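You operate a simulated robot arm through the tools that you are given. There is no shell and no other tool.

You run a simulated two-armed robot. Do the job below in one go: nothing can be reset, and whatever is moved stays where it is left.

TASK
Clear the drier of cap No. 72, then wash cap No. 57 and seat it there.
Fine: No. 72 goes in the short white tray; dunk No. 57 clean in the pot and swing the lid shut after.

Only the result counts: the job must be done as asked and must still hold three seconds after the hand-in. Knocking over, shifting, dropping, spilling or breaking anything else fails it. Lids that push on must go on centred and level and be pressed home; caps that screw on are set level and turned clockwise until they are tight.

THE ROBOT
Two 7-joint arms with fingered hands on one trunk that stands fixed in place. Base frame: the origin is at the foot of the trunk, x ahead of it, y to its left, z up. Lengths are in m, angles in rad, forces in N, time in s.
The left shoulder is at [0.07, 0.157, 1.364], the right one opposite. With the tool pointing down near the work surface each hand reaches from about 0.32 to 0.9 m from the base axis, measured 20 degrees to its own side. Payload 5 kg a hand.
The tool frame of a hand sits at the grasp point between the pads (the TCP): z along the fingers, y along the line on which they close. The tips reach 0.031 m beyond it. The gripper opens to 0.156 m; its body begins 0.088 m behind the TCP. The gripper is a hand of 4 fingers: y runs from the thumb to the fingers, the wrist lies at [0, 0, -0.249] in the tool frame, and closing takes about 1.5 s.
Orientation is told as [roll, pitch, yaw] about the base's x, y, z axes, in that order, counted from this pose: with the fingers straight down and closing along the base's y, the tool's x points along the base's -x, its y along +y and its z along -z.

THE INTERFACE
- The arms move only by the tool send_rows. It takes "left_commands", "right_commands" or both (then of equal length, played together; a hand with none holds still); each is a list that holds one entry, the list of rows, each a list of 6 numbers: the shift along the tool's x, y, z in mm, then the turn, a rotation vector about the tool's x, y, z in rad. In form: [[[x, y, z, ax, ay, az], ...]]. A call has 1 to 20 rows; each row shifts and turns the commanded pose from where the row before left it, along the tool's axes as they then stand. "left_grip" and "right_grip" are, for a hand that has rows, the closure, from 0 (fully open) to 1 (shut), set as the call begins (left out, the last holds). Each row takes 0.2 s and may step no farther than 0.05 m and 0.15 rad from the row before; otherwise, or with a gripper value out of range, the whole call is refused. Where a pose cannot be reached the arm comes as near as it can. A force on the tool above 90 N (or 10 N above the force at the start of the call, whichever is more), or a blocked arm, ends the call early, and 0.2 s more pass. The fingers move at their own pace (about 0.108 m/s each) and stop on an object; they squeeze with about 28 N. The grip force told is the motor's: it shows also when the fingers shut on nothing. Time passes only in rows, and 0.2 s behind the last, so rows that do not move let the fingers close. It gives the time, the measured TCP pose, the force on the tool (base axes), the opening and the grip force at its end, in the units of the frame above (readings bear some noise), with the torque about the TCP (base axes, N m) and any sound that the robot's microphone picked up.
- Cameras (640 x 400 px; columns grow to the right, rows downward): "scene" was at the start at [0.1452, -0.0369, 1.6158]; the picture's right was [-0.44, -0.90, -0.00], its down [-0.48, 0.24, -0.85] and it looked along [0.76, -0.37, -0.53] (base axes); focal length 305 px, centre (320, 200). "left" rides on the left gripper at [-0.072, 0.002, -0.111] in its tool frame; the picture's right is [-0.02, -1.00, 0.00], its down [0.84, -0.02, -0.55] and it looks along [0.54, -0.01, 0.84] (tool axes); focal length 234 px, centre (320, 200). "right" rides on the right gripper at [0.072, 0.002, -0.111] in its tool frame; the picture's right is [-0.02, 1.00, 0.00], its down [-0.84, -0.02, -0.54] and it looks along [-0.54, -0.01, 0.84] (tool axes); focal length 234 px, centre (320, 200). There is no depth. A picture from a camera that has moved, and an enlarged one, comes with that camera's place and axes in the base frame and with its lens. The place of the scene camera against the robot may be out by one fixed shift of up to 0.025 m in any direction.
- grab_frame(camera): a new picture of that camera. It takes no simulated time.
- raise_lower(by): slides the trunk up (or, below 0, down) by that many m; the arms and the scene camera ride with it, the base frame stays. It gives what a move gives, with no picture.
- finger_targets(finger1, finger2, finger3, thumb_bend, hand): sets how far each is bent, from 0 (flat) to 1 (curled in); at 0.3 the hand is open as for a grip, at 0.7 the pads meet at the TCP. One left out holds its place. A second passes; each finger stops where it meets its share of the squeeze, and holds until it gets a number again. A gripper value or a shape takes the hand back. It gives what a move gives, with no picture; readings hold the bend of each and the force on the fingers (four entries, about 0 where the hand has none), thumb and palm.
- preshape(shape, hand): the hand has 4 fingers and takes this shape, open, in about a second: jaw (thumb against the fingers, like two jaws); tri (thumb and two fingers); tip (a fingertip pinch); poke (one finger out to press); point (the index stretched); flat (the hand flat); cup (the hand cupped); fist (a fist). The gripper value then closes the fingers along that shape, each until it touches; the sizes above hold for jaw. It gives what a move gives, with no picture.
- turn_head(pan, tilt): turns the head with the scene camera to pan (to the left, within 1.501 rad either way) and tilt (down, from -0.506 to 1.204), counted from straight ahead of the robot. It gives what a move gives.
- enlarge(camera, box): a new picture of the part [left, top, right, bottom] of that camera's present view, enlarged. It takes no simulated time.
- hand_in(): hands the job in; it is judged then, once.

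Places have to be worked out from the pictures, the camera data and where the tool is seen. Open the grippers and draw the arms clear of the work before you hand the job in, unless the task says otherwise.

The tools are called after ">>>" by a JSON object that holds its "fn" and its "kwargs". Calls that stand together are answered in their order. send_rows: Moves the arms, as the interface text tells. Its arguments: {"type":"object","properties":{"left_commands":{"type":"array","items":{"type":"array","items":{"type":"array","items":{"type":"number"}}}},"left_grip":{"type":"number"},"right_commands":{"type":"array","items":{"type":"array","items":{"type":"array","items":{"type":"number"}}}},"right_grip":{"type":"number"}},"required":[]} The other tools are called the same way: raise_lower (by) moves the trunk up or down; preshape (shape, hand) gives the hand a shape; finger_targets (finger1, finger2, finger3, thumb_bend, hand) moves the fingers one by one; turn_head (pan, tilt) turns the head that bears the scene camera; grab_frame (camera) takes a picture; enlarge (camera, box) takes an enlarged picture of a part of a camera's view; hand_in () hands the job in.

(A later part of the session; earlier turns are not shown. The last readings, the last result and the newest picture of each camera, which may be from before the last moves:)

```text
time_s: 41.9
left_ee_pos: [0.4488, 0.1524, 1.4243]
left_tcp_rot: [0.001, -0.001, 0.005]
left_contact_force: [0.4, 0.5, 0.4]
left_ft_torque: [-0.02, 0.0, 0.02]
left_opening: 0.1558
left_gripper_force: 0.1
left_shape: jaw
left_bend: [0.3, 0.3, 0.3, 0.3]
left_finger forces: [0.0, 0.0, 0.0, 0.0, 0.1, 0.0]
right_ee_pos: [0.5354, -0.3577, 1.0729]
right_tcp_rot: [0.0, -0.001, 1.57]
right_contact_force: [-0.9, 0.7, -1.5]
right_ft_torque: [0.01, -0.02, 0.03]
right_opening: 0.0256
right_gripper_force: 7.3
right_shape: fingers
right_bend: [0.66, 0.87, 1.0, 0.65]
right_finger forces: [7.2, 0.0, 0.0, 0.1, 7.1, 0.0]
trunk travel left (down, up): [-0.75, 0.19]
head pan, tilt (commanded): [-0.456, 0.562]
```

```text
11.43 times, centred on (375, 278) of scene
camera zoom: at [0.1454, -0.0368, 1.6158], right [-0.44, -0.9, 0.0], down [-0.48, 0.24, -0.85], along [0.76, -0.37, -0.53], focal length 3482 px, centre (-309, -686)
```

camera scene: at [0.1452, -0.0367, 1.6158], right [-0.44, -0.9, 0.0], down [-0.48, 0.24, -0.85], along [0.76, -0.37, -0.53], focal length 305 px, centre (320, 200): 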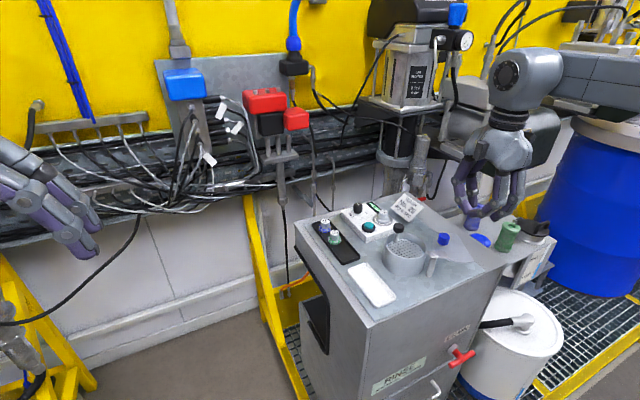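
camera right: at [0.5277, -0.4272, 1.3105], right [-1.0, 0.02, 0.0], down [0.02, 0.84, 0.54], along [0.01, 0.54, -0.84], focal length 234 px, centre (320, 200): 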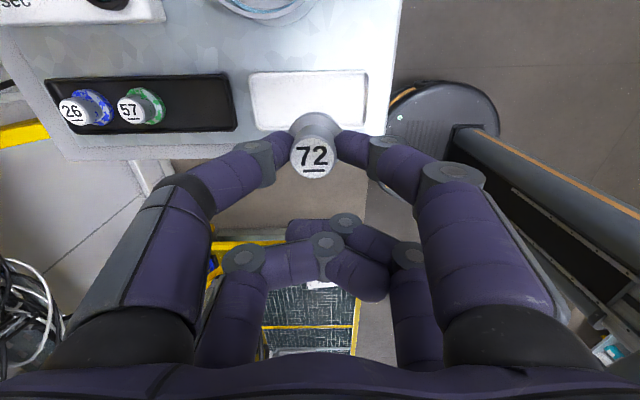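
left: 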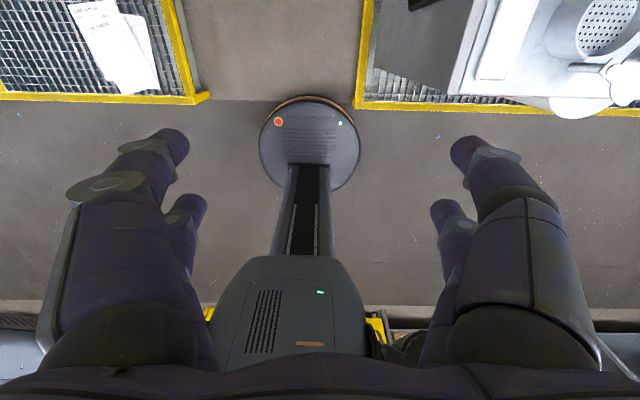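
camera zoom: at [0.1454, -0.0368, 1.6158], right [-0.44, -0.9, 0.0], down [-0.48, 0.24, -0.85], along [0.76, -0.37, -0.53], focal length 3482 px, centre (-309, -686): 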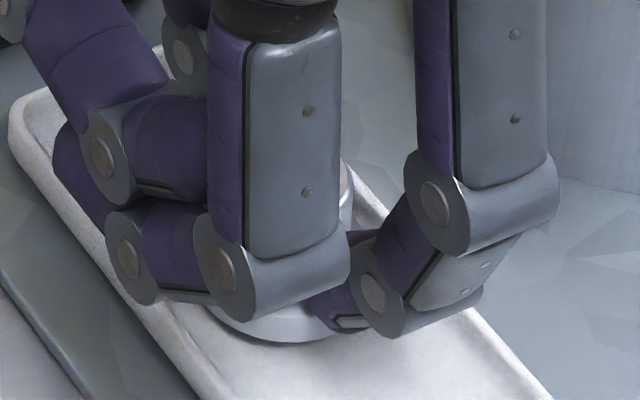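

No contact yet; continue stepping with force monitoring.

>>> {"fn": "send_rows", "kwargs": {"right_commands": [[[0, 0, 1.5, 0, 0, 0], [0, 0, 0, 0, 0, 0], [0, 0, 0, 0, 0, 0]]]}}

>>> {"fn": "send_rows", "kwargs": {"right_commands": [[[0, 0, 1.5, 0, 0, 0], [0, 0, 0, 0, 0, 0], [0, 0, 0, 0, 0, 0]]]}}

>>> {"fn": "enlarge", "kwargs": {"camera": "right", "box": [240, 70, 400, 190]}}

>>> {"fn": "enlarge", "kwargs": {"camera": "scene", "box": [350, 260, 400, 295]}}

```text
time_s: 42.7
left_ee_pos: [0.4474, 0.1524, 1.4256]
left_tcp_rot: [0.001, 0.001, 0.003]
left_contact_force: [0.1, -0.2, 0.4]
left_ft_torque: [-0.02, -0.02, 0.03]
left_opening: 0.1559
left_gripper_force: 0.1
left_shape: jaw
left_bend: [0.3, 0.3, 0.3, 0.3]
left_finger forces: [0.1, 0.0, 0.0, 0.0, 0.0, 0.0]
right_ee_pos: [0.5347, -0.3588, 1.072]
right_tcp_rot: [0.0, 0.001, 1.569]
right_contact_force: [-0.4, -1.0, -1.4]
right_ft_torque: [0.01, -0.03, 0.0]
right_opening: 0.0256
right_gripper_force: 6.7
right_shape: fingers
right_bend: [0.66, 0.87, 1.0, 0.65]
right_finger forces: [7.2, 0.0, 0.0, 0.0, 7.1, 0.0]
trunk travel left (down, up): [-0.75, 0.19]
head pan, tilt (commanded): [-0.456, 0.562]
```

```text
time_s: 43.5
left_ee_pos: [0.4488, 0.1524, 1.4248]
left_tcp_rot: [0.0, 0.0, 0.001]
left_contact_force: [-0.7, 0.2, 0.6]
left_ft_torque: [-0.01, 0.02, -0.03]
left_opening: 0.1562
left_gripper_force: 0.1
left_shape: jaw
left_bend: [0.3, 0.3, 0.3, 0.3]
left_finger forces: [0.1, 0.0, 0.1, 0.1, 0.0, 0.0]
right_ee_pos: [0.5355, -0.3591, 1.0697]
right_tcp_rot: [-0.002, 0.0, 1.57]
right_contact_force: [-0.4, -0.4, 2.7]
right_ft_torque: [-0.08, -0.06, -0.02]
right_opening: 0.0253
right_gripper_force: 7.8
right_shape: fingers
right_bend: [0.66, 0.87, 1.0, 0.65]
right_finger forces: [7.8, 0.1, 0.0, 0.1, 7.9, 0.0]
trunk travel left (down, up): [-0.75, 0.19]
head pan, tilt (commanded): [-0.456, 0.562]
```

```text
3.33 times, centred on (320, 130) of right
camera zoom: at [0.5328, -0.4302, 1.1811], right [-1.0, 0.02, 0.0], down [0.02, 0.84, 0.54], along [0.01, 0.54, -0.84], focal length 781 px, centre (320, 433)
```

zoom: 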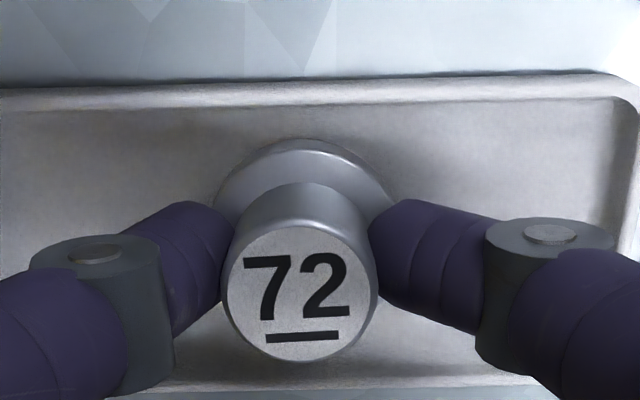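

```text
11.43 times, centred on (375, 278) of scene
camera zoom: at [0.1448, -0.0365, 1.6159], right [-0.44, -0.9, 0.0], down [-0.48, 0.24, -0.85], along [0.76, -0.37, -0.53], focal length 3482 px, centre (-309, -686)
```

zoom: 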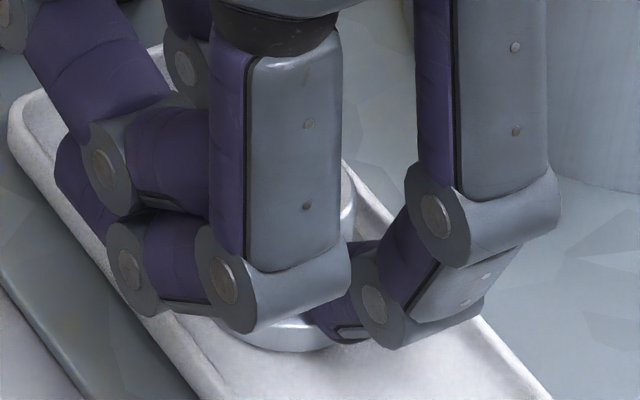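

Contact at +2.7 N: cap 72 is standing on the white tray floor. I release by opening both jaws together, then check.

>>> {"fn": "finger_targets", "kwargs": {"hand": "right", "finger1": 0.57, "thumb_bend": 0.57}}

>>> {"fn": "enlarge", "kwargs": {"camera": "right", "box": [240, 70, 400, 190]}}

```text
time_s: 44.5
left_ee_pos: [0.4477, 0.1512, 1.4249]
left_tcp_rot: [0.001, -0.001, 0.002]
left_contact_force: [-0.2, -0.1, -0.2]
left_ft_torque: [-0.02, 0.01, 0.02]
left_opening: 0.156
left_gripper_force: 0.1
left_shape: jaw
left_bend: [0.3, 0.3, 0.3, 0.3]
left_finger forces: [0.0, 0.0, 0.0, 0.1, 0.1, 0.0]
right_ee_pos: [0.5354, -0.3583, 1.069]
right_tcp_rot: [0.001, 0.001, 1.57]
right_contact_force: [-0.1, 0.6, -0.5]
right_ft_torque: [-0.03, 0.03, -0.01]
right_opening: 0.0565
right_gripper_force: 0.0
right_shape: fingers
right_bend: [0.56, 0.87, 1.0, 0.56]
right_finger forces: [0.1, 0.0, 0.0, 0.1, 0.0, 0.0]
trunk travel left (down, up): [-0.75, 0.19]
head pan, tilt (commanded): [-0.456, 0.562]
```

```text
3.33 times, centred on (320, 130) of right
camera zoom: at [0.5331, -0.4303, 1.1806], right [-1.0, 0.02, 0.0], down [0.02, 0.84, 0.54], along [0.01, 0.54, -0.84], focal length 781 px, centre (320, 433)
```

zoom: 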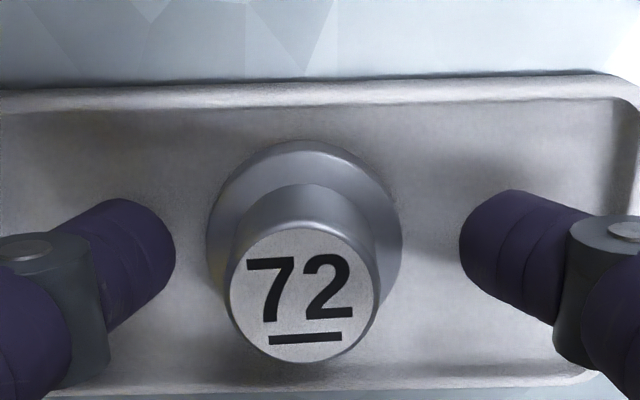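

Cap 72 stands free in the white tray. I lift straight up and then yaw the hand a further +60° (to +150°), which suits both the black tray and the pot.

>>> {"fn": "send_rows", "kwargs": {"right_commands": [[[0, 0, -10, 0, 0, 0], [0, 0, -30, 0, 0, 0], [0, 0, -40, 0, 0, 0], [0, 0, -45, 0, 0, 0], [0, 0, 0, 0, 0, 0]]]}}

>>> {"fn": "enlarge", "kwargs": {"camera": "scene", "box": [320, 210, 440, 300]}}

>>> {"fn": "send_rows", "kwargs": {"right_commands": [[[0, 0, 0, 0, 0, -0.1309], [0, 0, 0, 0, 0, -0.1309], [0, 0, 0, 0, 0, -0.1309], [0, 0, 0, 0, 0, -0.1309], [0, 0, 0, 0, 0, -0.1309], [0, 0, 0, 0, 0, -0.1309], [0, 0, 0, 0, 0, -0.1309], [0, 0, 0, 0, 0, -0.1309], [0, 0, 0, 0, 0, 0], [0, 0, 0, 0, 0, 0]]]}}

>>> {"fn": "grab_frame", "kwargs": {"camera": "right"}}

>>> {"fn": "grab_frame", "kwargs": {"camera": "scene"}}

```text
time_s: 45.7
left_ee_pos: [0.4491, 0.1509, 1.4238]
left_tcp_rot: [0.001, 0.001, 0.0]
left_contact_force: [0.2, -0.3, 1.1]
left_ft_torque: [-0.02, 0.01, -0.02]
left_opening: 0.156
left_gripper_force: 0.1
left_shape: jaw
left_bend: [0.3, 0.3, 0.3, 0.3]
left_finger forces: [0.0, 0.0, 0.0, 0.0, 0.0, 0.0]
right_ee_pos: [0.5345, -0.3569, 1.1961]
right_tcp_rot: [-0.001, 0.001, 1.573]
right_contact_force: [0.4, -0.3, -0.4]
right_ft_torque: [0.02, 0.02, 0.02]
right_opening: 0.0562
right_gripper_force: 0.0
right_shape: fingers
right_bend: [0.56, 0.87, 1.0, 0.56]
right_finger forces: [0.1, 0.0, 0.0, 0.0, 0.0, 0.0]
trunk travel left (down, up): [-0.75, 0.19]
head pan, tilt (commanded): [-0.456, 0.562]
```

```text
4.44 times, centred on (380, 255) of scene
camera zoom: at [0.1458, -0.0368, 1.6158], right [-0.44, -0.9, 0.0], down [-0.48, 0.24, -0.85], along [0.76, -0.37, -0.53], focal length 1354 px, centre (53, -44)
```

zoom: 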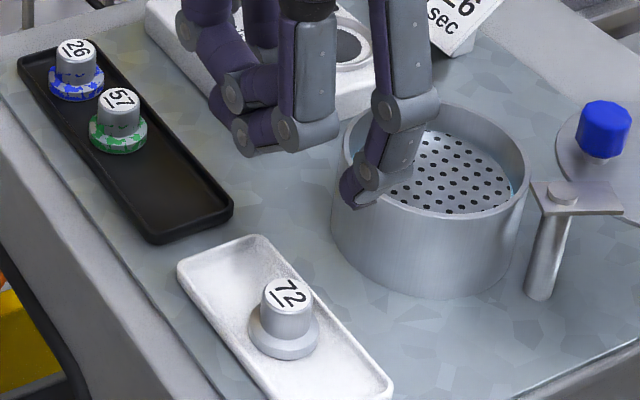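

```text
time_s: 47.9
left_ee_pos: [0.4501, 0.1529, 1.4248]
left_tcp_rot: [0.0, 0.001, 0.002]
left_contact_force: [-0.5, -0.6, -0.5]
left_ft_torque: [0.01, 0.02, 0.02]
left_opening: 0.1558
left_gripper_force: 0.1
left_shape: jaw
left_bend: [0.3, 0.3, 0.3, 0.3]
left_finger forces: [0.1, 0.0, 0.0, 0.0, 0.1, 0.1]
right_ee_pos: [0.5353, -0.359, 1.195]
right_tcp_rot: [0.001, 0.0, 2.621]
right_contact_force: [-0.5, 0.2, -0.2]
right_ft_torque: [-0.02, 0.06, -0.01]
right_opening: 0.0567
right_gripper_force: 0.0
right_shape: fingers
right_bend: [0.56, 0.87, 1.0, 0.56]
right_finger forces: [0.0, 0.1, 0.0, 0.0, 0.0, 0.0]
trunk travel left (down, up): [-0.75, 0.19]
head pan, tilt (commanded): [-0.456, 0.562]
```

```text
taken
camera right: at [0.5962, -0.3949, 1.3062], right [-0.52, -0.85, 0.0], down [-0.72, 0.44, 0.54], along [-0.47, 0.28, -0.84], focal length 234 px, centre (320, 200)
```

right: 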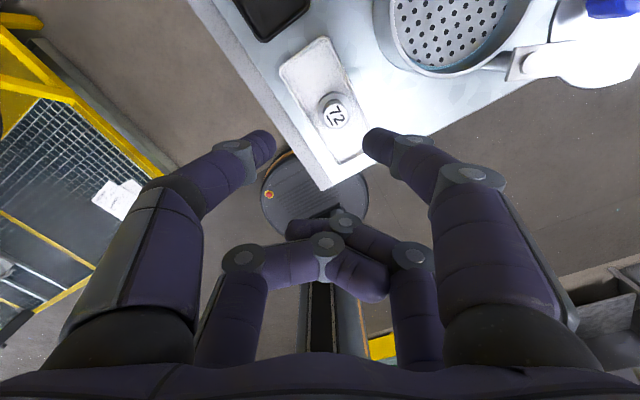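

```text
taken
camera scene: at [0.1452, -0.0366, 1.6159], right [-0.44, -0.9, 0.0], down [-0.48, 0.24, -0.85], along [0.76, -0.37, -0.53], focal length 305 px, centre (320, 200)
```

scene: 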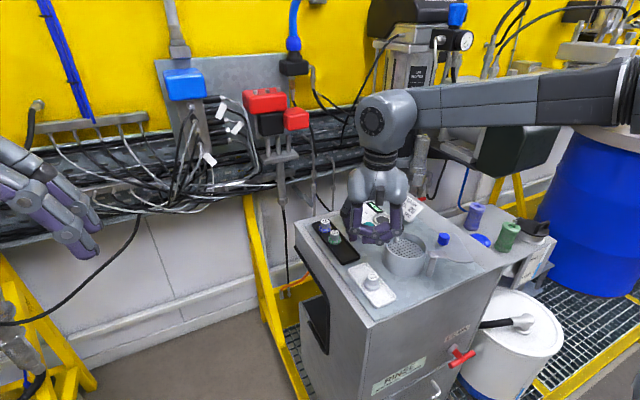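

Yaw 150° is reached and cap 72 stands upright in the tray. I move above cap 57.

>>> {"fn": "send_rows", "kwargs": {"right_commands": [[[37, -18.9, 8.7, 0, 0, 0], [37, -18.9, 8.7, 0, 0, 0], [37, -18.9, 8.7, 0, 0, 0], [37, -18.9, 8.7, 0, 0, 0], [0, 0, 0, 0, 0, 0], [0, 0, 0, 0, 0, 0]]]}}

>>> {"fn": "enlarge", "kwargs": {"camera": "right", "box": [220, 40, 420, 190]}}

>>> {"fn": "grab_frame", "kwargs": {"camera": "right"}}

>>> {"fn": "enlarge", "kwargs": {"camera": "scene", "box": [290, 180, 410, 270]}}

```text
time_s: 49.3
left_ee_pos: [0.4472, 0.1513, 1.4242]
left_tcp_rot: [-0.001, -0.001, 0.001]
left_contact_force: [-0.5, -0.5, 0.8]
left_ft_torque: [0.0, -0.03, 0.02]
left_opening: 0.1558
left_gripper_force: 0.0
left_shape: jaw
left_bend: [0.3, 0.3, 0.3, 0.3]
left_finger forces: [0.0, 0.1, 0.0, 0.0, 0.0, 0.1]
right_ee_pos: [0.7021, -0.3653, 1.1625]
right_tcp_rot: [-0.001, 0.0, 2.619]
right_contact_force: [-0.1, 0.4, 0.6]
right_ft_torque: [-0.03, -0.05, 0.01]
right_opening: 0.0567
right_gripper_force: 0.1
right_shape: fingers
right_bend: [0.56, 0.87, 1.0, 0.56]
right_finger forces: [0.0, 0.0, 0.0, 0.0, 0.1, 0.0]
trunk travel left (down, up): [-0.75, 0.19]
head pan, tilt (commanded): [-0.456, 0.562]
```

```text
2.67 times, centred on (320, 115) of right
camera zoom: at [0.7623, -0.4016, 1.2735], right [-0.52, -0.85, 0.0], down [-0.72, 0.44, 0.54], along [-0.46, 0.28, -0.84], focal length 624 px, centre (320, 427)
```

zoom: 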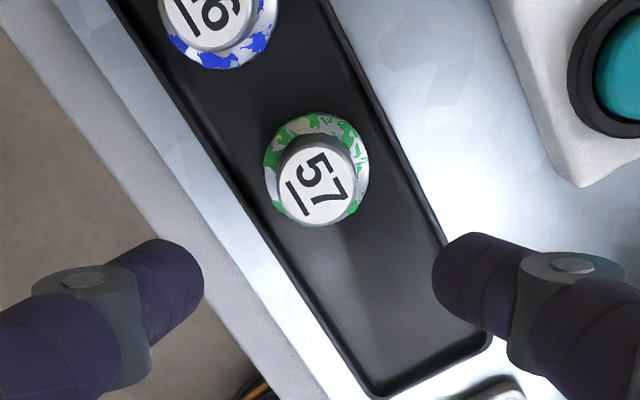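

```text
taken
camera right: at [0.7623, -0.4016, 1.2735], right [-0.52, -0.85, 0.0], down [-0.72, 0.44, 0.54], along [-0.46, 0.28, -0.84], focal length 234 px, centre (320, 200)
```

right: 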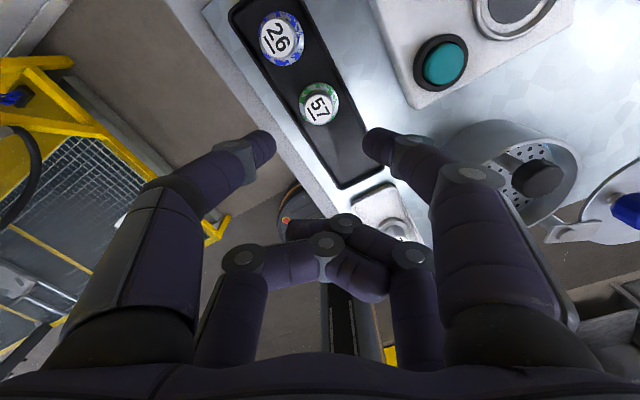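

```text
4.44 times, centred on (350, 225) of scene
camera zoom: at [0.1438, -0.0371, 1.616], right [-0.44, -0.9, 0.0], down [-0.48, 0.24, -0.85], along [0.76, -0.37, -0.53], focal length 1354 px, centre (187, 89)
```

zoom: 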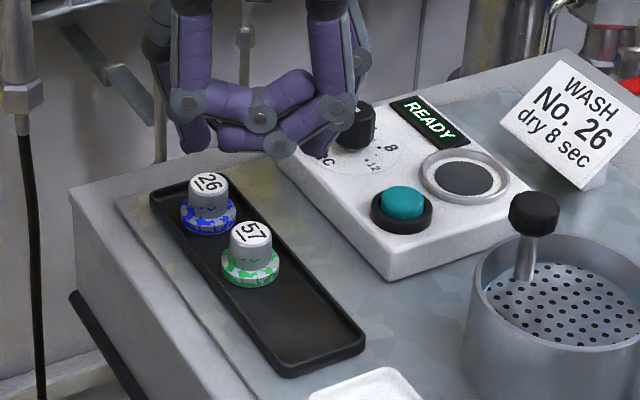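

Cap 57 lies ~7 mm along tool +x from the pinch line, laterally centred. I correct, narrow the jaws slightly, and descend to z≈1.105 for another check.

>>> {"fn": "finger_targets", "kwargs": {"hand": "right", "finger1": 0.6, "thumb_bend": 0.6}}

>>> {"fn": "send_rows", "kwargs": {"right_commands": [[[7, 0, 20, 0, 0, 0], [0, 0, 37, 0, 0, 0], [0, 0, 0, 0, 0, 0], [0, 0, 0, 0, 0, 0]]]}}

>>> {"fn": "enlarge", "kwargs": {"camera": "right", "box": [220, 60, 420, 210]}}

>>> {"fn": "enlarge", "kwargs": {"camera": "scene", "box": [300, 200, 380, 260]}}

```text
time_s: 50.3
left_ee_pos: [0.4467, 0.1523, 1.4249]
left_tcp_rot: [0.002, -0.001, 0.001]
left_contact_force: [0.2, 0.1, 0.1]
left_ft_torque: [0.0, -0.01, 0.0]
left_opening: 0.1556
left_gripper_force: 0.1
left_shape: jaw
left_bend: [0.3, 0.3, 0.3, 0.3]
left_finger forces: [0.0, 0.0, 0.0, 0.0, 0.1, 0.0]
right_ee_pos: [0.7015, -0.3649, 1.1619]
right_tcp_rot: [0.002, 0.0, 2.618]
right_contact_force: [-0.2, -0.3, -1.1]
right_ft_torque: [0.0, 0.01, -0.02]
right_opening: 0.042
right_gripper_force: 0.2
right_shape: fingers
right_bend: [0.6, 0.87, 1.0, 0.6]
right_finger forces: [0.1, 0.0, 0.0, 0.0, 0.0, 0.0]
trunk travel left (down, up): [-0.75, 0.19]
head pan, tilt (commanded): [-0.456, 0.562]
```

```text
time_s: 51.3
left_ee_pos: [0.4474, 0.1514, 1.4254]
left_tcp_rot: [-0.001, 0.0, 0.003]
left_contact_force: [0.1, 0.5, 0.4]
left_ft_torque: [-0.03, -0.01, 0.01]
left_opening: 0.1559
left_gripper_force: 0.1
left_shape: jaw
left_bend: [0.3, 0.3, 0.3, 0.3]
left_finger forces: [0.0, 0.0, 0.0, 0.0, 0.0, 0.0]
right_ee_pos: [0.7075, -0.3689, 1.104]
right_tcp_rot: [0.0, 0.0, 2.619]
right_contact_force: [0.1, 0.0, -0.2]
right_ft_torque: [-0.01, -0.03, -0.01]
right_opening: 0.0419
right_gripper_force: 0.2
right_shape: fingers
right_bend: [0.6, 0.87, 1.0, 0.6]
right_finger forces: [0.1, 0.0, 0.0, 0.0, 0.0, 0.1]
trunk travel left (down, up): [-0.75, 0.19]
head pan, tilt (commanded): [-0.456, 0.562]
```

```text
2.67 times, centred on (320, 135) of right
camera zoom: at [0.7684, -0.4061, 1.2159], right [-0.52, -0.85, 0.0], down [-0.72, 0.44, 0.54], along [-0.47, 0.28, -0.84], focal length 624 px, centre (320, 373)
```

zoom: 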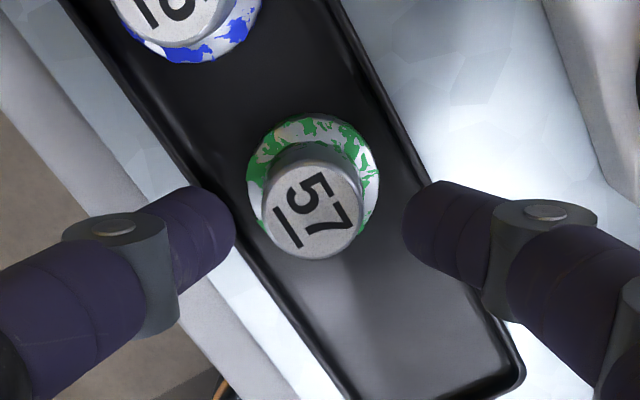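

```text
6.67 times, centred on (340, 230) of scene
camera zoom: at [0.1452, -0.0364, 1.6159], right [-0.44, -0.9, 0.0], down [-0.48, 0.23, -0.85], along [0.76, -0.37, -0.53], focal length 2031 px, centre (187, 0)
```

zoom: 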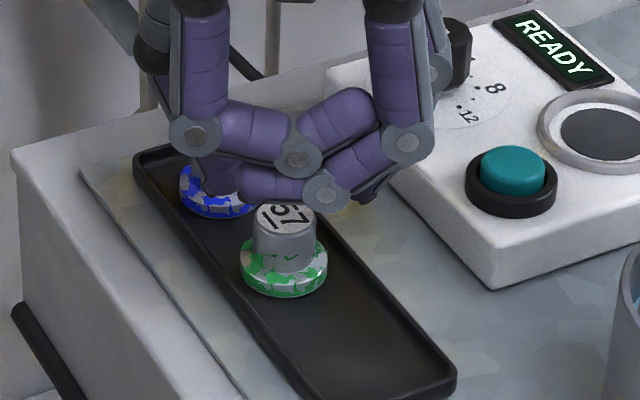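

Aligned within ~1–2 mm. I descend to grip height (TCP ≈1.082) and look again.

>>> {"fn": "send_rows", "kwargs": {"right_commands": [[[0.5, -1, 12, 0, 0, 0], [0, 0, 10, 0, 0, 0], [0, 0, 0, 0, 0, 0], [0, 0, 0, 0, 0, 0]]]}}

>>> {"fn": "enlarge", "kwargs": {"camera": "right", "box": [220, 60, 420, 210]}}

>>> {"fn": "enlarge", "kwargs": {"camera": "scene", "box": [300, 200, 380, 260]}}

```text
time_s: 52.3
left_ee_pos: [0.4479, 0.1519, 1.4245]
left_tcp_rot: [0.001, 0.001, 0.002]
left_contact_force: [-0.7, 0.1, 0.1]
left_ft_torque: [-0.03, 0.02, 0.0]
left_opening: 0.1557
left_gripper_force: 0.1
left_shape: jaw
left_bend: [0.3, 0.3, 0.3, 0.3]
left_finger forces: [0.1, 0.1, 0.0, 0.0, 0.0, 0.0]
right_ee_pos: [0.7092, -0.371, 1.0832]
right_tcp_rot: [-0.001, 0.0, 2.616]
right_contact_force: [0.6, 0.3, -0.1]
right_ft_torque: [-0.01, -0.01, -0.01]
right_opening: 0.042
right_gripper_force: 0.0
right_shape: fingers
right_bend: [0.6, 0.87, 1.0, 0.6]
right_finger forces: [0.0, 0.0, 0.0, 0.1, 0.1, 0.0]
trunk travel left (down, up): [-0.75, 0.19]
head pan, tilt (commanded): [-0.456, 0.562]
```

```text
2.67 times, centred on (320, 135) of right
camera zoom: at [0.7694, -0.4062, 1.1931], right [-0.52, -0.85, 0.0], down [-0.72, 0.44, 0.54], along [-0.47, 0.28, -0.84], focal length 624 px, centre (320, 373)
```

zoom: 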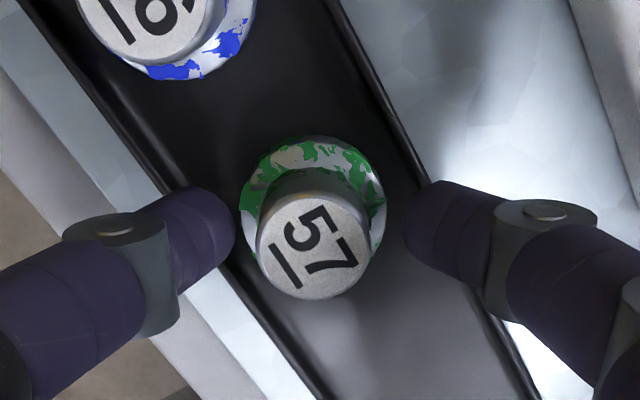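

```text
6.67 times, centred on (340, 230) of scene
camera zoom: at [0.1451, -0.0365, 1.6159], right [-0.44, -0.9, 0.0], down [-0.48, 0.24, -0.85], along [0.76, -0.37, -0.53], focal length 2031 px, centre (187, 0)
```

zoom: 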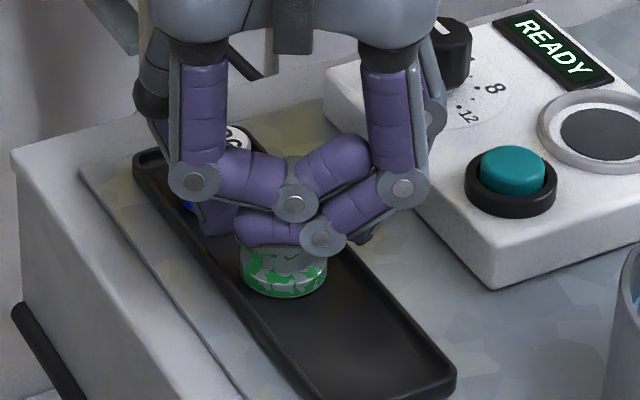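

The label's apparent size shows I'm still ~6 mm higher than in the first grip. I lower another 6 mm and re-check.

>>> {"fn": "send_rows", "kwargs": {"right_commands": [[[-1, 0, 6, 0, 0, 0], [0, 0, 0, 0, 0, 0], [0, 0, 0, 0, 0, 0]]]}}

>>> {"fn": "enlarge", "kwargs": {"camera": "right", "box": [220, 60, 420, 210]}}

>>> {"fn": "enlarge", "kwargs": {"camera": "scene", "box": [300, 200, 380, 260]}}

```text
time_s: 53.1
left_ee_pos: [0.4488, 0.1517, 1.4245]
left_tcp_rot: [-0.001, 0.0, 0.002]
left_contact_force: [0.4, 0.0, 0.2]
left_ft_torque: [-0.02, 0.01, 0.04]
left_opening: 0.1559
left_gripper_force: 0.2
left_shape: jaw
left_bend: [0.3, 0.3, 0.3, 0.3]
left_finger forces: [0.0, 0.0, 0.0, 0.0, 0.0, 0.0]
right_ee_pos: [0.7084, -0.3693, 1.0759]
right_tcp_rot: [-0.001, -0.001, 2.618]
right_contact_force: [-0.3, 0.4, 0.7]
right_ft_torque: [0.02, -0.01, -0.02]
right_opening: 0.0419
right_gripper_force: 0.1
right_shape: fingers
right_bend: [0.6, 0.87, 1.0, 0.6]
right_finger forces: [0.0, 0.0, 0.1, 0.0, 0.1, 0.0]
trunk travel left (down, up): [-0.75, 0.19]
head pan, tilt (commanded): [-0.456, 0.562]
```

```text
2.67 times, centred on (320, 135) of right
camera zoom: at [0.7688, -0.4057, 1.1863], right [-0.52, -0.85, 0.0], down [-0.72, 0.44, 0.54], along [-0.47, 0.28, -0.84], focal length 624 px, centre (320, 373)
```

zoom: 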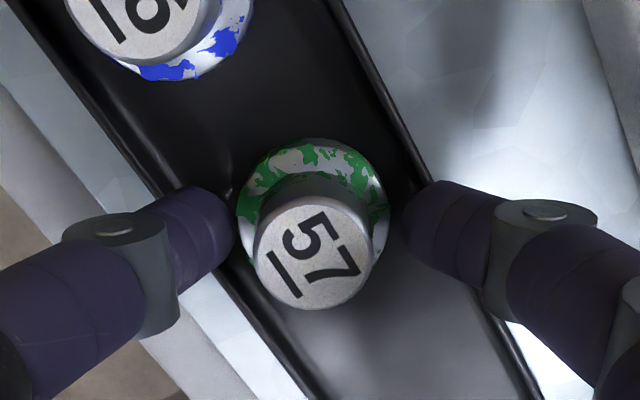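

```text
6.67 times, centred on (340, 230) of scene
camera zoom: at [0.1452, -0.0366, 1.6158], right [-0.44, -0.9, 0.0], down [-0.48, 0.24, -0.85], along [0.76, -0.37, -0.53], focal length 2031 px, centre (187, 0)
```

zoom: 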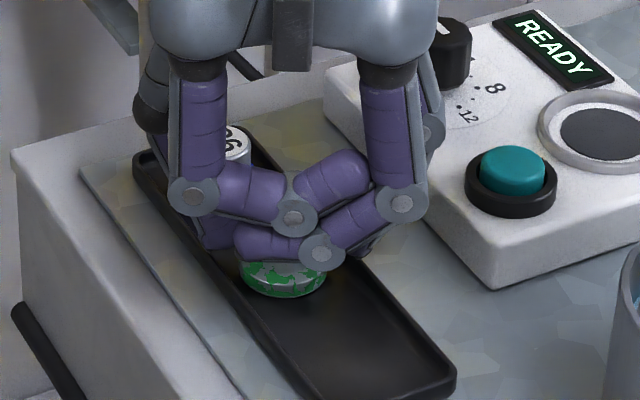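

Grip depth now matches the first pick. I nudge 1.3 mm toward the thumb side, then close both jaws to a symmetric position before letting finger1 press.

>>> {"fn": "send_rows", "kwargs": {"right_commands": [[[0, -1.3, 0, 0, 0, 0], [0, 0, 0, 0, 0, 0]]]}}

>>> {"fn": "finger_targets", "kwargs": {"hand": "right", "finger1": 0.65, "thumb_bend": 0.65}}

>>> {"fn": "enlarge", "kwargs": {"camera": "right", "box": [220, 60, 420, 210]}}

```text
time_s: 53.7
left_ee_pos: [0.448, 0.1514, 1.4251]
left_tcp_rot: [0.0, -0.001, 0.002]
left_contact_force: [0.2, -0.2, -0.8]
left_ft_torque: [0.01, 0.01, 0.04]
left_opening: 0.1558
left_gripper_force: 0.1
left_shape: jaw
left_bend: [0.3, 0.3, 0.3, 0.3]
left_finger forces: [0.1, 0.0, 0.0, 0.1, 0.0, 0.0]
right_ee_pos: [0.7096, -0.3676, 1.0755]
right_tcp_rot: [0.001, 0.001, 2.619]
right_contact_force: [-0.7, -0.6, -0.3]
right_ft_torque: [0.0, 0.01, -0.03]
right_opening: 0.0424
right_gripper_force: 0.0
right_shape: fingers
right_bend: [0.6, 0.87, 1.0, 0.6]
right_finger forces: [0.0, 0.1, 0.0, 0.0, 0.0, 0.0]
trunk travel left (down, up): [-0.75, 0.19]
head pan, tilt (commanded): [-0.456, 0.562]
```

```text
time_s: 54.7
left_ee_pos: [0.4484, 0.1528, 1.4247]
left_tcp_rot: [0.0, 0.0, 0.002]
left_contact_force: [0.0, -0.2, -0.2]
left_ft_torque: [-0.02, -0.03, 0.03]
left_opening: 0.1561
left_gripper_force: 0.1
left_shape: jaw
left_bend: [0.3, 0.3, 0.3, 0.3]
left_finger forces: [0.0, 0.0, 0.1, 0.0, 0.0, 0.1]
right_ee_pos: [0.7084, -0.3679, 1.0747]
right_tcp_rot: [-0.001, 0.001, 2.617]
right_contact_force: [-1.2, 0.2, 0.3]
right_ft_torque: [-0.01, 0.01, 0.02]
right_opening: 0.0274
right_gripper_force: 0.8
right_shape: fingers
right_bend: [0.64, 0.87, 1.0, 0.64]
right_finger forces: [1.4, 0.0, 0.1, 0.0, 1.4, 0.0]
trunk travel left (down, up): [-0.75, 0.19]
head pan, tilt (commanded): [-0.456, 0.562]
```

```text
2.67 times, centred on (320, 135) of right
camera zoom: at [0.7695, -0.4047, 1.186], right [-0.52, -0.85, 0.0], down [-0.72, 0.44, 0.54], along [-0.47, 0.28, -0.84], focal length 624 px, centre (320, 373)
```

zoom: 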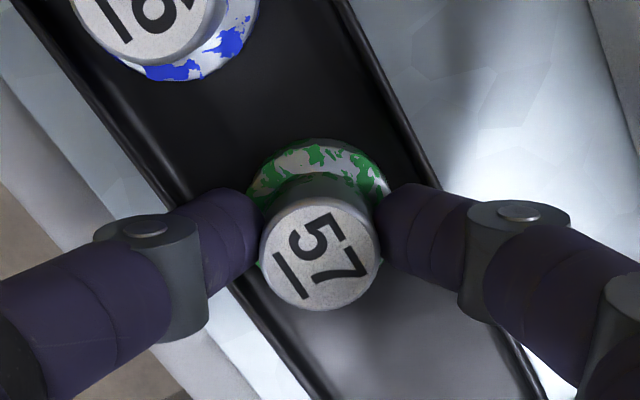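

Balanced light contact (1.4 N each). I tighten both equally.

>>> {"fn": "finger_targets", "kwargs": {"hand": "right", "finger1": 0.7, "thumb_bend": 0.69}}

>>> {"fn": "send_rows", "kwargs": {"right_commands": [[[0, 0, -5, 0, 0, 0], [0, 0, -5, 0, 0, 0], [0, 0, 0, 0, 0, 0]]]}}

>>> {"fn": "enlarge", "kwargs": {"camera": "right", "box": [220, 60, 420, 210]}}

>>> {"fn": "enlarge", "kwargs": {"camera": "scene", "box": [300, 200, 380, 260]}}

```text
time_s: 55.7
left_ee_pos: [0.4487, 0.1515, 1.4261]
left_tcp_rot: [0.0, 0.0, 0.0]
left_contact_force: [-0.5, 0.1, -1.0]
left_ft_torque: [-0.01, 0.0, 0.02]
left_opening: 0.1558
left_gripper_force: 0.1
left_shape: jaw
left_bend: [0.3, 0.3, 0.3, 0.3]
left_finger forces: [0.0, 0.0, 0.1, 0.0, 0.1, 0.1]
right_ee_pos: [0.7094, -0.3688, 1.0754]
right_tcp_rot: [0.002, 0.001, 2.617]
right_contact_force: [-0.1, -0.1, 0.6]
right_ft_torque: [0.0, -0.02, -0.01]
right_opening: 0.0252
right_gripper_force: 5.6
right_shape: fingers
right_bend: [0.64, 0.87, 1.0, 0.66]
right_finger forces: [5.7, 0.0, 0.0, 0.0, 5.6, 0.0]
trunk travel left (down, up): [-0.75, 0.19]
head pan, tilt (commanded): [-0.456, 0.562]
```

```text
time_s: 56.5
left_ee_pos: [0.449, 0.1514, 1.4254]
left_tcp_rot: [-0.001, -0.001, 0.001]
left_contact_force: [-0.2, 0.3, -0.1]
left_ft_torque: [0.03, 0.01, -0.01]
left_opening: 0.156
left_gripper_force: 0.1
left_shape: jaw
left_bend: [0.3, 0.3, 0.3, 0.3]
left_finger forces: [0.0, 0.0, 0.1, 0.0, 0.0, 0.1]
right_ee_pos: [0.7085, -0.368, 1.0856]
right_tcp_rot: [-0.001, 0.0, 2.619]
right_contact_force: [0.1, 0.5, -1.5]
right_ft_torque: [0.05, 0.02, -0.02]
right_opening: 0.0251
right_gripper_force: 5.3
right_shape: fingers
right_bend: [0.64, 0.87, 1.0, 0.66]
right_finger forces: [5.6, 0.0, 0.1, 0.0, 5.6, 0.0]
trunk travel left (down, up): [-0.75, 0.19]
head pan, tilt (commanded): [-0.456, 0.562]
```

```text
2.67 times, centred on (320, 135) of right
camera zoom: at [0.7698, -0.4047, 1.1961], right [-0.52, -0.85, 0.0], down [-0.72, 0.44, 0.55], along [-0.47, 0.28, -0.84], focal length 624 px, centre (320, 373)
```

zoom: 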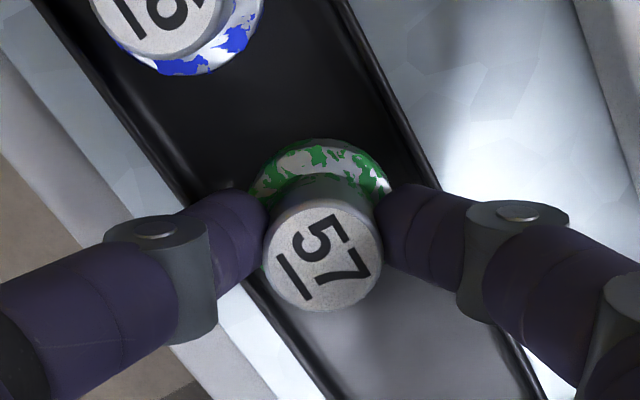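

```text
6.67 times, centred on (340, 230) of scene
camera zoom: at [0.1456, -0.0368, 1.6158], right [-0.44, -0.9, 0.0], down [-0.48, 0.24, -0.85], along [0.76, -0.37, -0.53], focal length 2031 px, centre (187, 0)
```

zoom: 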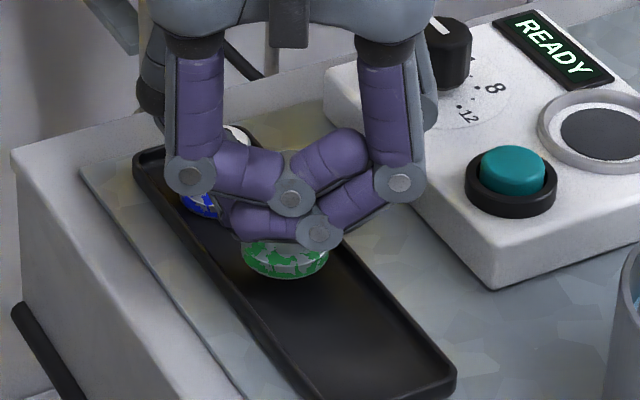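

Cap 57 is held. I firm up the grip a little, lift, and carry it over to above the pot.

>>> {"fn": "finger_targets", "kwargs": {"hand": "right", "finger1": 0.9, "thumb_bend": 0.7}}

>>> {"fn": "send_rows", "kwargs": {"right_commands": [[[0, 0, -20, 0, 0, 0], [0, 0, -30, 0, 0, 0], [0, 0, -35, 0, 0, 0], [0, 0, -30, 0, 0, 0], [-13.4, 31, 0, 0, 0, 0], [-13.4, 31, 0, 0, 0, 0], [-13.4, 31, 0, 0, 0, 0], [-13.4, 31, 0, 0, 0, 0], [-13.4, 31, 0, 0, 0, 0], [-13.4, 31, 0, 0, 0, 0], [0, 0, 0, 0, 0, 0], [0, 0, 0, 0, 0, 0]]]}}

>>> {"fn": "grab_frame", "kwargs": {"camera": "right"}}

>>> {"fn": "enlarge", "kwargs": {"camera": "right", "box": [220, 40, 420, 190]}}

>>> {"fn": "enlarge", "kwargs": {"camera": "scene", "box": [340, 180, 500, 300]}}

```text
time_s: 57.5
left_ee_pos: [0.4477, 0.1519, 1.4255]
left_tcp_rot: [0.0, 0.001, 0.001]
left_contact_force: [0.2, 0.4, -0.3]
left_ft_torque: [0.01, 0.0, -0.01]
left_opening: 0.1557
left_gripper_force: 0.1
left_shape: jaw
left_bend: [0.3, 0.3, 0.3, 0.3]
left_finger forces: [0.1, 0.0, 0.0, 0.0, 0.0, 0.1]
right_ee_pos: [0.7088, -0.3684, 1.0857]
right_tcp_rot: [0.002, 0.0, 2.618]
right_contact_force: [-0.5, 0.2, -0.3]
right_ft_torque: [0.0, 0.02, 0.01]
right_opening: 0.0246
right_gripper_force: 7.4
right_shape: fingers
right_bend: [0.64, 0.87, 1.0, 0.67]
right_finger forces: [7.8, 0.1, 0.1, 0.0, 7.7, 0.0]
trunk travel left (down, up): [-0.75, 0.19]
head pan, tilt (commanded): [-0.456, 0.562]
```

```text
time_s: 60.1
left_ee_pos: [0.4489, 0.152, 1.4256]
left_tcp_rot: [0.0, 0.001, 0.002]
left_contact_force: [0.0, 0.1, -0.4]
left_ft_torque: [-0.02, 0.03, 0.01]
left_opening: 0.1561
left_gripper_force: 0.0
left_shape: jaw
left_bend: [0.3, 0.3, 0.3, 0.3]
left_finger forces: [0.0, 0.1, 0.0, 0.0, 0.0, 0.0]
right_ee_pos: [0.5456, -0.4903, 1.1988]
right_tcp_rot: [0.0, 0.001, 2.618]
right_contact_force: [0.8, -0.3, -1.4]
right_ft_torque: [0.0, 0.03, 0.02]
right_opening: 0.0245
right_gripper_force: 7.5
right_shape: fingers
right_bend: [0.64, 0.87, 1.0, 0.67]
right_finger forces: [7.5, 0.0, 0.0, 0.1, 7.5, 0.0]
trunk travel left (down, up): [-0.75, 0.19]
head pan, tilt (commanded): [-0.456, 0.562]
```

```text
taken
camera right: at [0.6063, -0.5266, 1.3096], right [-0.52, -0.85, 0.0], down [-0.72, 0.44, 0.55], along [-0.47, 0.28, -0.84], focal length 234 px, centre (320, 200)
```

right: 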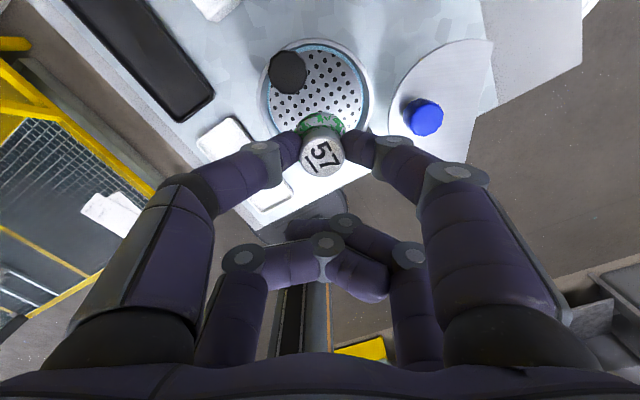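

```text
2.67 times, centred on (320, 115) of right
camera zoom: at [0.6063, -0.5266, 1.3096], right [-0.52, -0.85, 0.0], down [-0.72, 0.44, 0.55], along [-0.47, 0.28, -0.84], focal length 624 px, centre (320, 427)
```

zoom: 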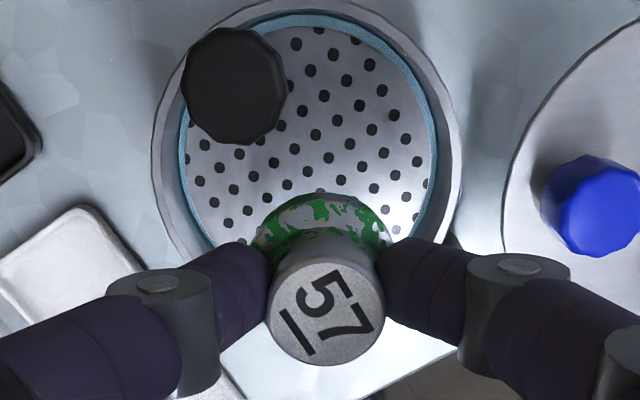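

```text
3.33 times, centred on (420, 240) of scene
camera zoom: at [0.1458, -0.0366, 1.6158], right [-0.44, -0.9, 0.0], down [-0.48, 0.23, -0.85], along [0.76, -0.37, -0.53], focal length 1016 px, centre (-13, 67)
```

zoom: 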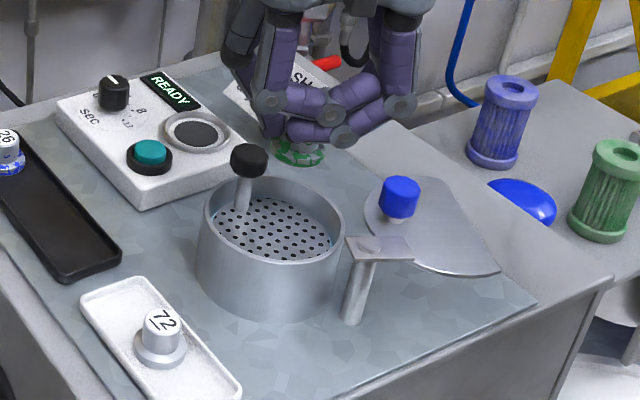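

The plate centre appears ~8–10 mm further along tool +x; I stay a few mm short of it to keep clear of the black knob. I shift slightly and lower to z≈1.15 to re-check.

>>> {"fn": "send_rows", "kwargs": {"right_commands": [[[3, -2, 16, 0, 0, 0], [0, 0, 16, 0, 0, 0], [0, 0, 16, 0, 0, 0], [0, 0, 0, 0, 0, 0], [0, 0, 0, 0, 0, 0]]]}}

>>> {"fn": "enlarge", "kwargs": {"camera": "right", "box": [220, 40, 420, 190]}}

>>> {"fn": "enlarge", "kwargs": {"camera": "scene", "box": [360, 200, 480, 290]}}

```text
time_s: 61.3
left_ee_pos: [0.4496, 0.1529, 1.4244]
left_tcp_rot: [-0.001, 0.002, 0.001]
left_contact_force: [0.2, 0.1, -0.2]
left_ft_torque: [-0.01, 0.02, -0.01]
left_opening: 0.1558
left_gripper_force: 0.0
left_shape: jaw
left_bend: [0.3, 0.3, 0.3, 0.3]
left_finger forces: [0.1, 0.0, 0.0, 0.0, 0.0, 0.1]
right_ee_pos: [0.549, -0.49, 1.1519]
right_tcp_rot: [-0.001, 0.0, 2.619]
right_contact_force: [-0.6, 0.5, -1.1]
right_ft_torque: [-0.01, 0.03, 0.02]
right_opening: 0.0245
right_gripper_force: 8.0
right_shape: fingers
right_bend: [0.64, 0.87, 1.0, 0.67]
right_finger forces: [7.5, 0.0, 0.0, 0.0, 7.5, 0.0]
trunk travel left (down, up): [-0.75, 0.19]
head pan, tilt (commanded): [-0.456, 0.562]
```

```text
2.67 times, centred on (320, 115) of right
camera zoom: at [0.609, -0.5256, 1.2626], right [-0.52, -0.85, 0.0], down [-0.72, 0.44, 0.54], along [-0.47, 0.28, -0.84], focal length 624 px, centre (320, 427)
```

zoom: 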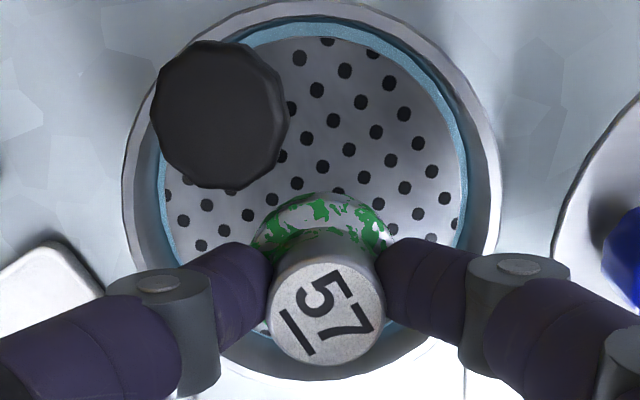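

```text
4.44 times, centred on (420, 245) of scene
camera zoom: at [0.1453, -0.0368, 1.6158], right [-0.44, -0.9, 0.0], down [-0.48, 0.24, -0.85], along [0.76, -0.37, -0.53], focal length 1354 px, centre (-124, 0)
```

zoom: 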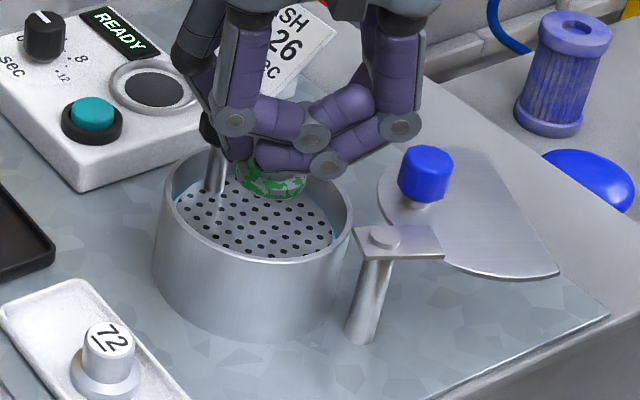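

Clearances look fine: cap ~7 mm from the knob, ~6 mm short of pot centre. I descend 28 mm and check again.

>>> {"fn": "send_rows", "kwargs": {"right_commands": [[[0, 0, 10, 0, 0, 0], [0, 0, 10, 0, 0, 0], [0, 0, 8, 0, 0, 0], [0, 0, 0, 0, 0, 0]]]}}

>>> {"fn": "enlarge", "kwargs": {"camera": "right", "box": [220, 40, 420, 190]}}

>>> {"fn": "enlarge", "kwargs": {"camera": "scene", "box": [370, 200, 470, 275]}}

```text
time_s: 62.3
left_ee_pos: [0.4485, 0.1512, 1.4242]
left_tcp_rot: [-0.001, 0.0, 0.002]
left_contact_force: [1.2, -0.4, -0.3]
left_ft_torque: [0.02, 0.0, 0.06]
left_opening: 0.1556
left_gripper_force: 0.0
left_shape: jaw
left_bend: [0.3, 0.3, 0.3, 0.3]
left_finger forces: [0.0, 0.0, 0.0, 0.0, 0.1, 0.0]
right_ee_pos: [0.5491, -0.4899, 1.1246]
right_tcp_rot: [0.0, -0.002, 2.618]
right_contact_force: [-0.2, -0.2, -1.9]
right_ft_torque: [-0.01, 0.03, 0.02]
right_opening: 0.0247
right_gripper_force: 7.5
right_shape: fingers
right_bend: [0.64, 0.87, 1.0, 0.67]
right_finger forces: [7.5, 0.0, 0.1, 0.0, 7.5, 0.1]
trunk travel left (down, up): [-0.75, 0.19]
head pan, tilt (commanded): [-0.456, 0.562]
```

```text
2.67 times, centred on (320, 115) of right
camera zoom: at [0.609, -0.5259, 1.2354], right [-0.52, -0.85, 0.0], down [-0.72, 0.44, 0.54], along [-0.47, 0.28, -0.84], focal length 624 px, centre (320, 427)
```

zoom: 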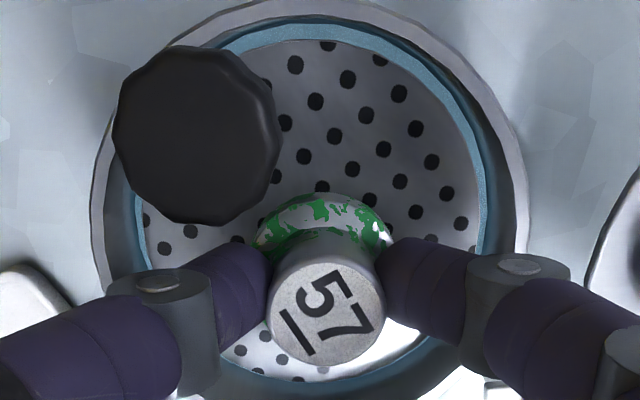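

```text
5.33 times, centred on (420, 238) of scene
camera zoom: at [0.1454, -0.0367, 1.6158], right [-0.44, -0.9, 0.0], down [-0.48, 0.24, -0.85], along [0.76, -0.37, -0.53], focal length 1625 px, centre (-213, 0)
```

zoom: 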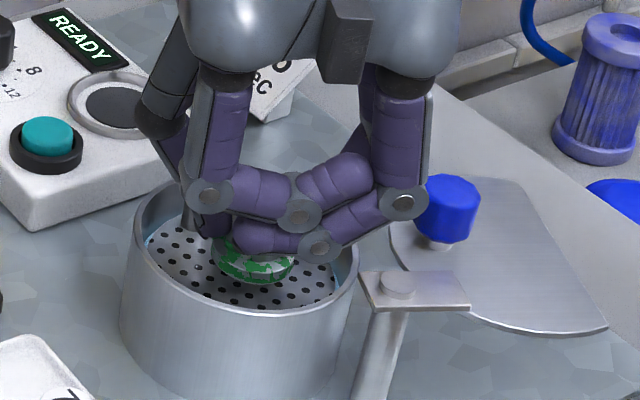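

Descending the last part in small steps, watching the force as the cap meets the (possibly sprung) plate.

>>> {"fn": "send_rows", "kwargs": {"right_commands": [[[0, 0, 3, 0, 0, 0], [0, 0, 3, 0, 0, 0], [0, 0, 0, 0, 0, 0]]]}}

>>> {"fn": "send_rows", "kwargs": {"right_commands": [[[0, 0, 2, 0, 0, 0], [0, 0, 0, 0, 0, 0]]]}}

>>> {"fn": "send_rows", "kwargs": {"right_commands": [[[0, 0, 2, 0, 0, 0], [0, 0, 0, 0, 0, 0]]]}}

>>> {"fn": "enlarge", "kwargs": {"camera": "right", "box": [220, 40, 420, 190]}}

>>> {"fn": "enlarge", "kwargs": {"camera": "scene", "box": [370, 200, 470, 275]}}

```text
time_s: 63.1
left_ee_pos: [0.4478, 0.1517, 1.4239]
left_tcp_rot: [0.0, 0.0, 0.002]
left_contact_force: [-0.5, -0.2, 0.1]
left_ft_torque: [0.02, -0.02, 0.01]
left_opening: 0.1558
left_gripper_force: 0.0
left_shape: jaw
left_bend: [0.3, 0.3, 0.3, 0.3]
left_finger forces: [0.1, 0.0, 0.0, 0.0, 0.0, 0.1]
right_ee_pos: [0.5487, -0.4894, 1.1191]
right_tcp_rot: [0.0, -0.002, 2.617]
right_contact_force: [0.1, -0.8, -1.8]
right_ft_torque: [-0.01, 0.01, -0.05]
right_opening: 0.0247
right_gripper_force: 8.1
right_shape: fingers
right_bend: [0.64, 0.87, 1.0, 0.67]
right_finger forces: [7.5, 0.1, 0.0, 0.0, 7.4, 0.0]
trunk travel left (down, up): [-0.75, 0.19]
head pan, tilt (commanded): [-0.456, 0.562]
```

```text
time_s: 63.7
left_ee_pos: [0.4496, 0.1515, 1.4246]
left_tcp_rot: [0.001, 0.001, 0.002]
left_contact_force: [0.4, 0.1, 0.5]
left_ft_torque: [-0.03, -0.02, 0.01]
left_opening: 0.1559
left_gripper_force: 0.1
left_shape: jaw
left_bend: [0.3, 0.3, 0.3, 0.3]
left_finger forces: [0.0, 0.0, 0.0, 0.0, 0.1, 0.1]
right_ee_pos: [0.5483, -0.49, 1.1162]
right_tcp_rot: [0.0, -0.001, 2.619]
right_contact_force: [-1.4, 0.4, -0.5]
right_ft_torque: [0.01, 0.03, 0.0]
right_opening: 0.0244
right_gripper_force: 7.6
right_shape: fingers
right_bend: [0.64, 0.87, 1.0, 0.67]
right_finger forces: [7.4, 0.1, 0.0, 0.0, 7.4, 0.0]
trunk travel left (down, up): [-0.75, 0.19]
head pan, tilt (commanded): [-0.456, 0.562]
```

```text
time_s: 64.3
left_ee_pos: [0.449, 0.1518, 1.4248]
left_tcp_rot: [0.0, 0.0, 0.003]
left_contact_force: [-0.4, 0.1, -0.7]
left_ft_torque: [-0.01, 0.0, -0.01]
left_opening: 0.1556
left_gripper_force: 0.0
left_shape: jaw
left_bend: [0.3, 0.3, 0.3, 0.3]
left_finger forces: [0.0, 0.0, 0.0, 0.0, 0.0, 0.1]
right_ee_pos: [0.5487, -0.4887, 1.1131]
right_tcp_rot: [0.0, 0.0, 2.619]
right_contact_force: [0.1, 0.0, -0.4]
right_ft_torque: [-0.01, 0.0, 0.01]
right_opening: 0.0246
right_gripper_force: 7.7
right_shape: fingers
right_bend: [0.64, 0.87, 1.0, 0.67]
right_finger forces: [7.6, 0.0, 0.0, 0.0, 7.7, 0.0]
trunk travel left (down, up): [-0.75, 0.19]
head pan, tilt (commanded): [-0.456, 0.562]
```

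```text
2.67 times, centred on (320, 115) of right
camera zoom: at [0.6098, -0.5261, 1.2248], right [-0.52, -0.85, 0.0], down [-0.72, 0.44, 0.54], along [-0.47, 0.28, -0.84], focal length 624 px, centre (320, 427)
```

zoom: 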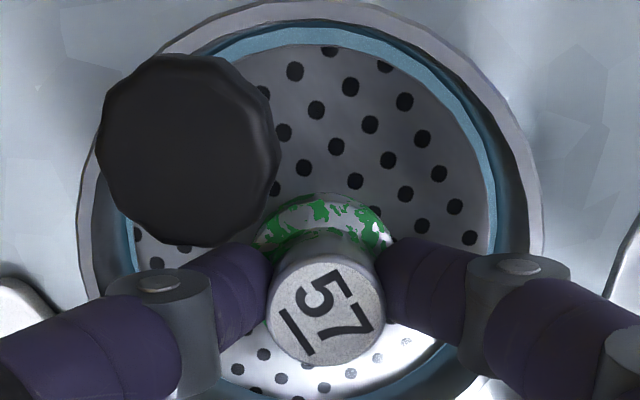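

```text
5.33 times, centred on (420, 238) of scene
camera zoom: at [0.1452, -0.0368, 1.6158], right [-0.44, -0.9, 0.0], down [-0.48, 0.24, -0.85], along [0.76, -0.37, -0.53], focal length 1625 px, centre (-213, 0)
```

zoom: 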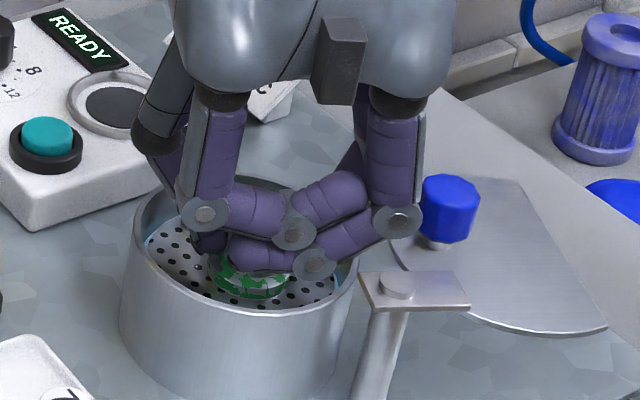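

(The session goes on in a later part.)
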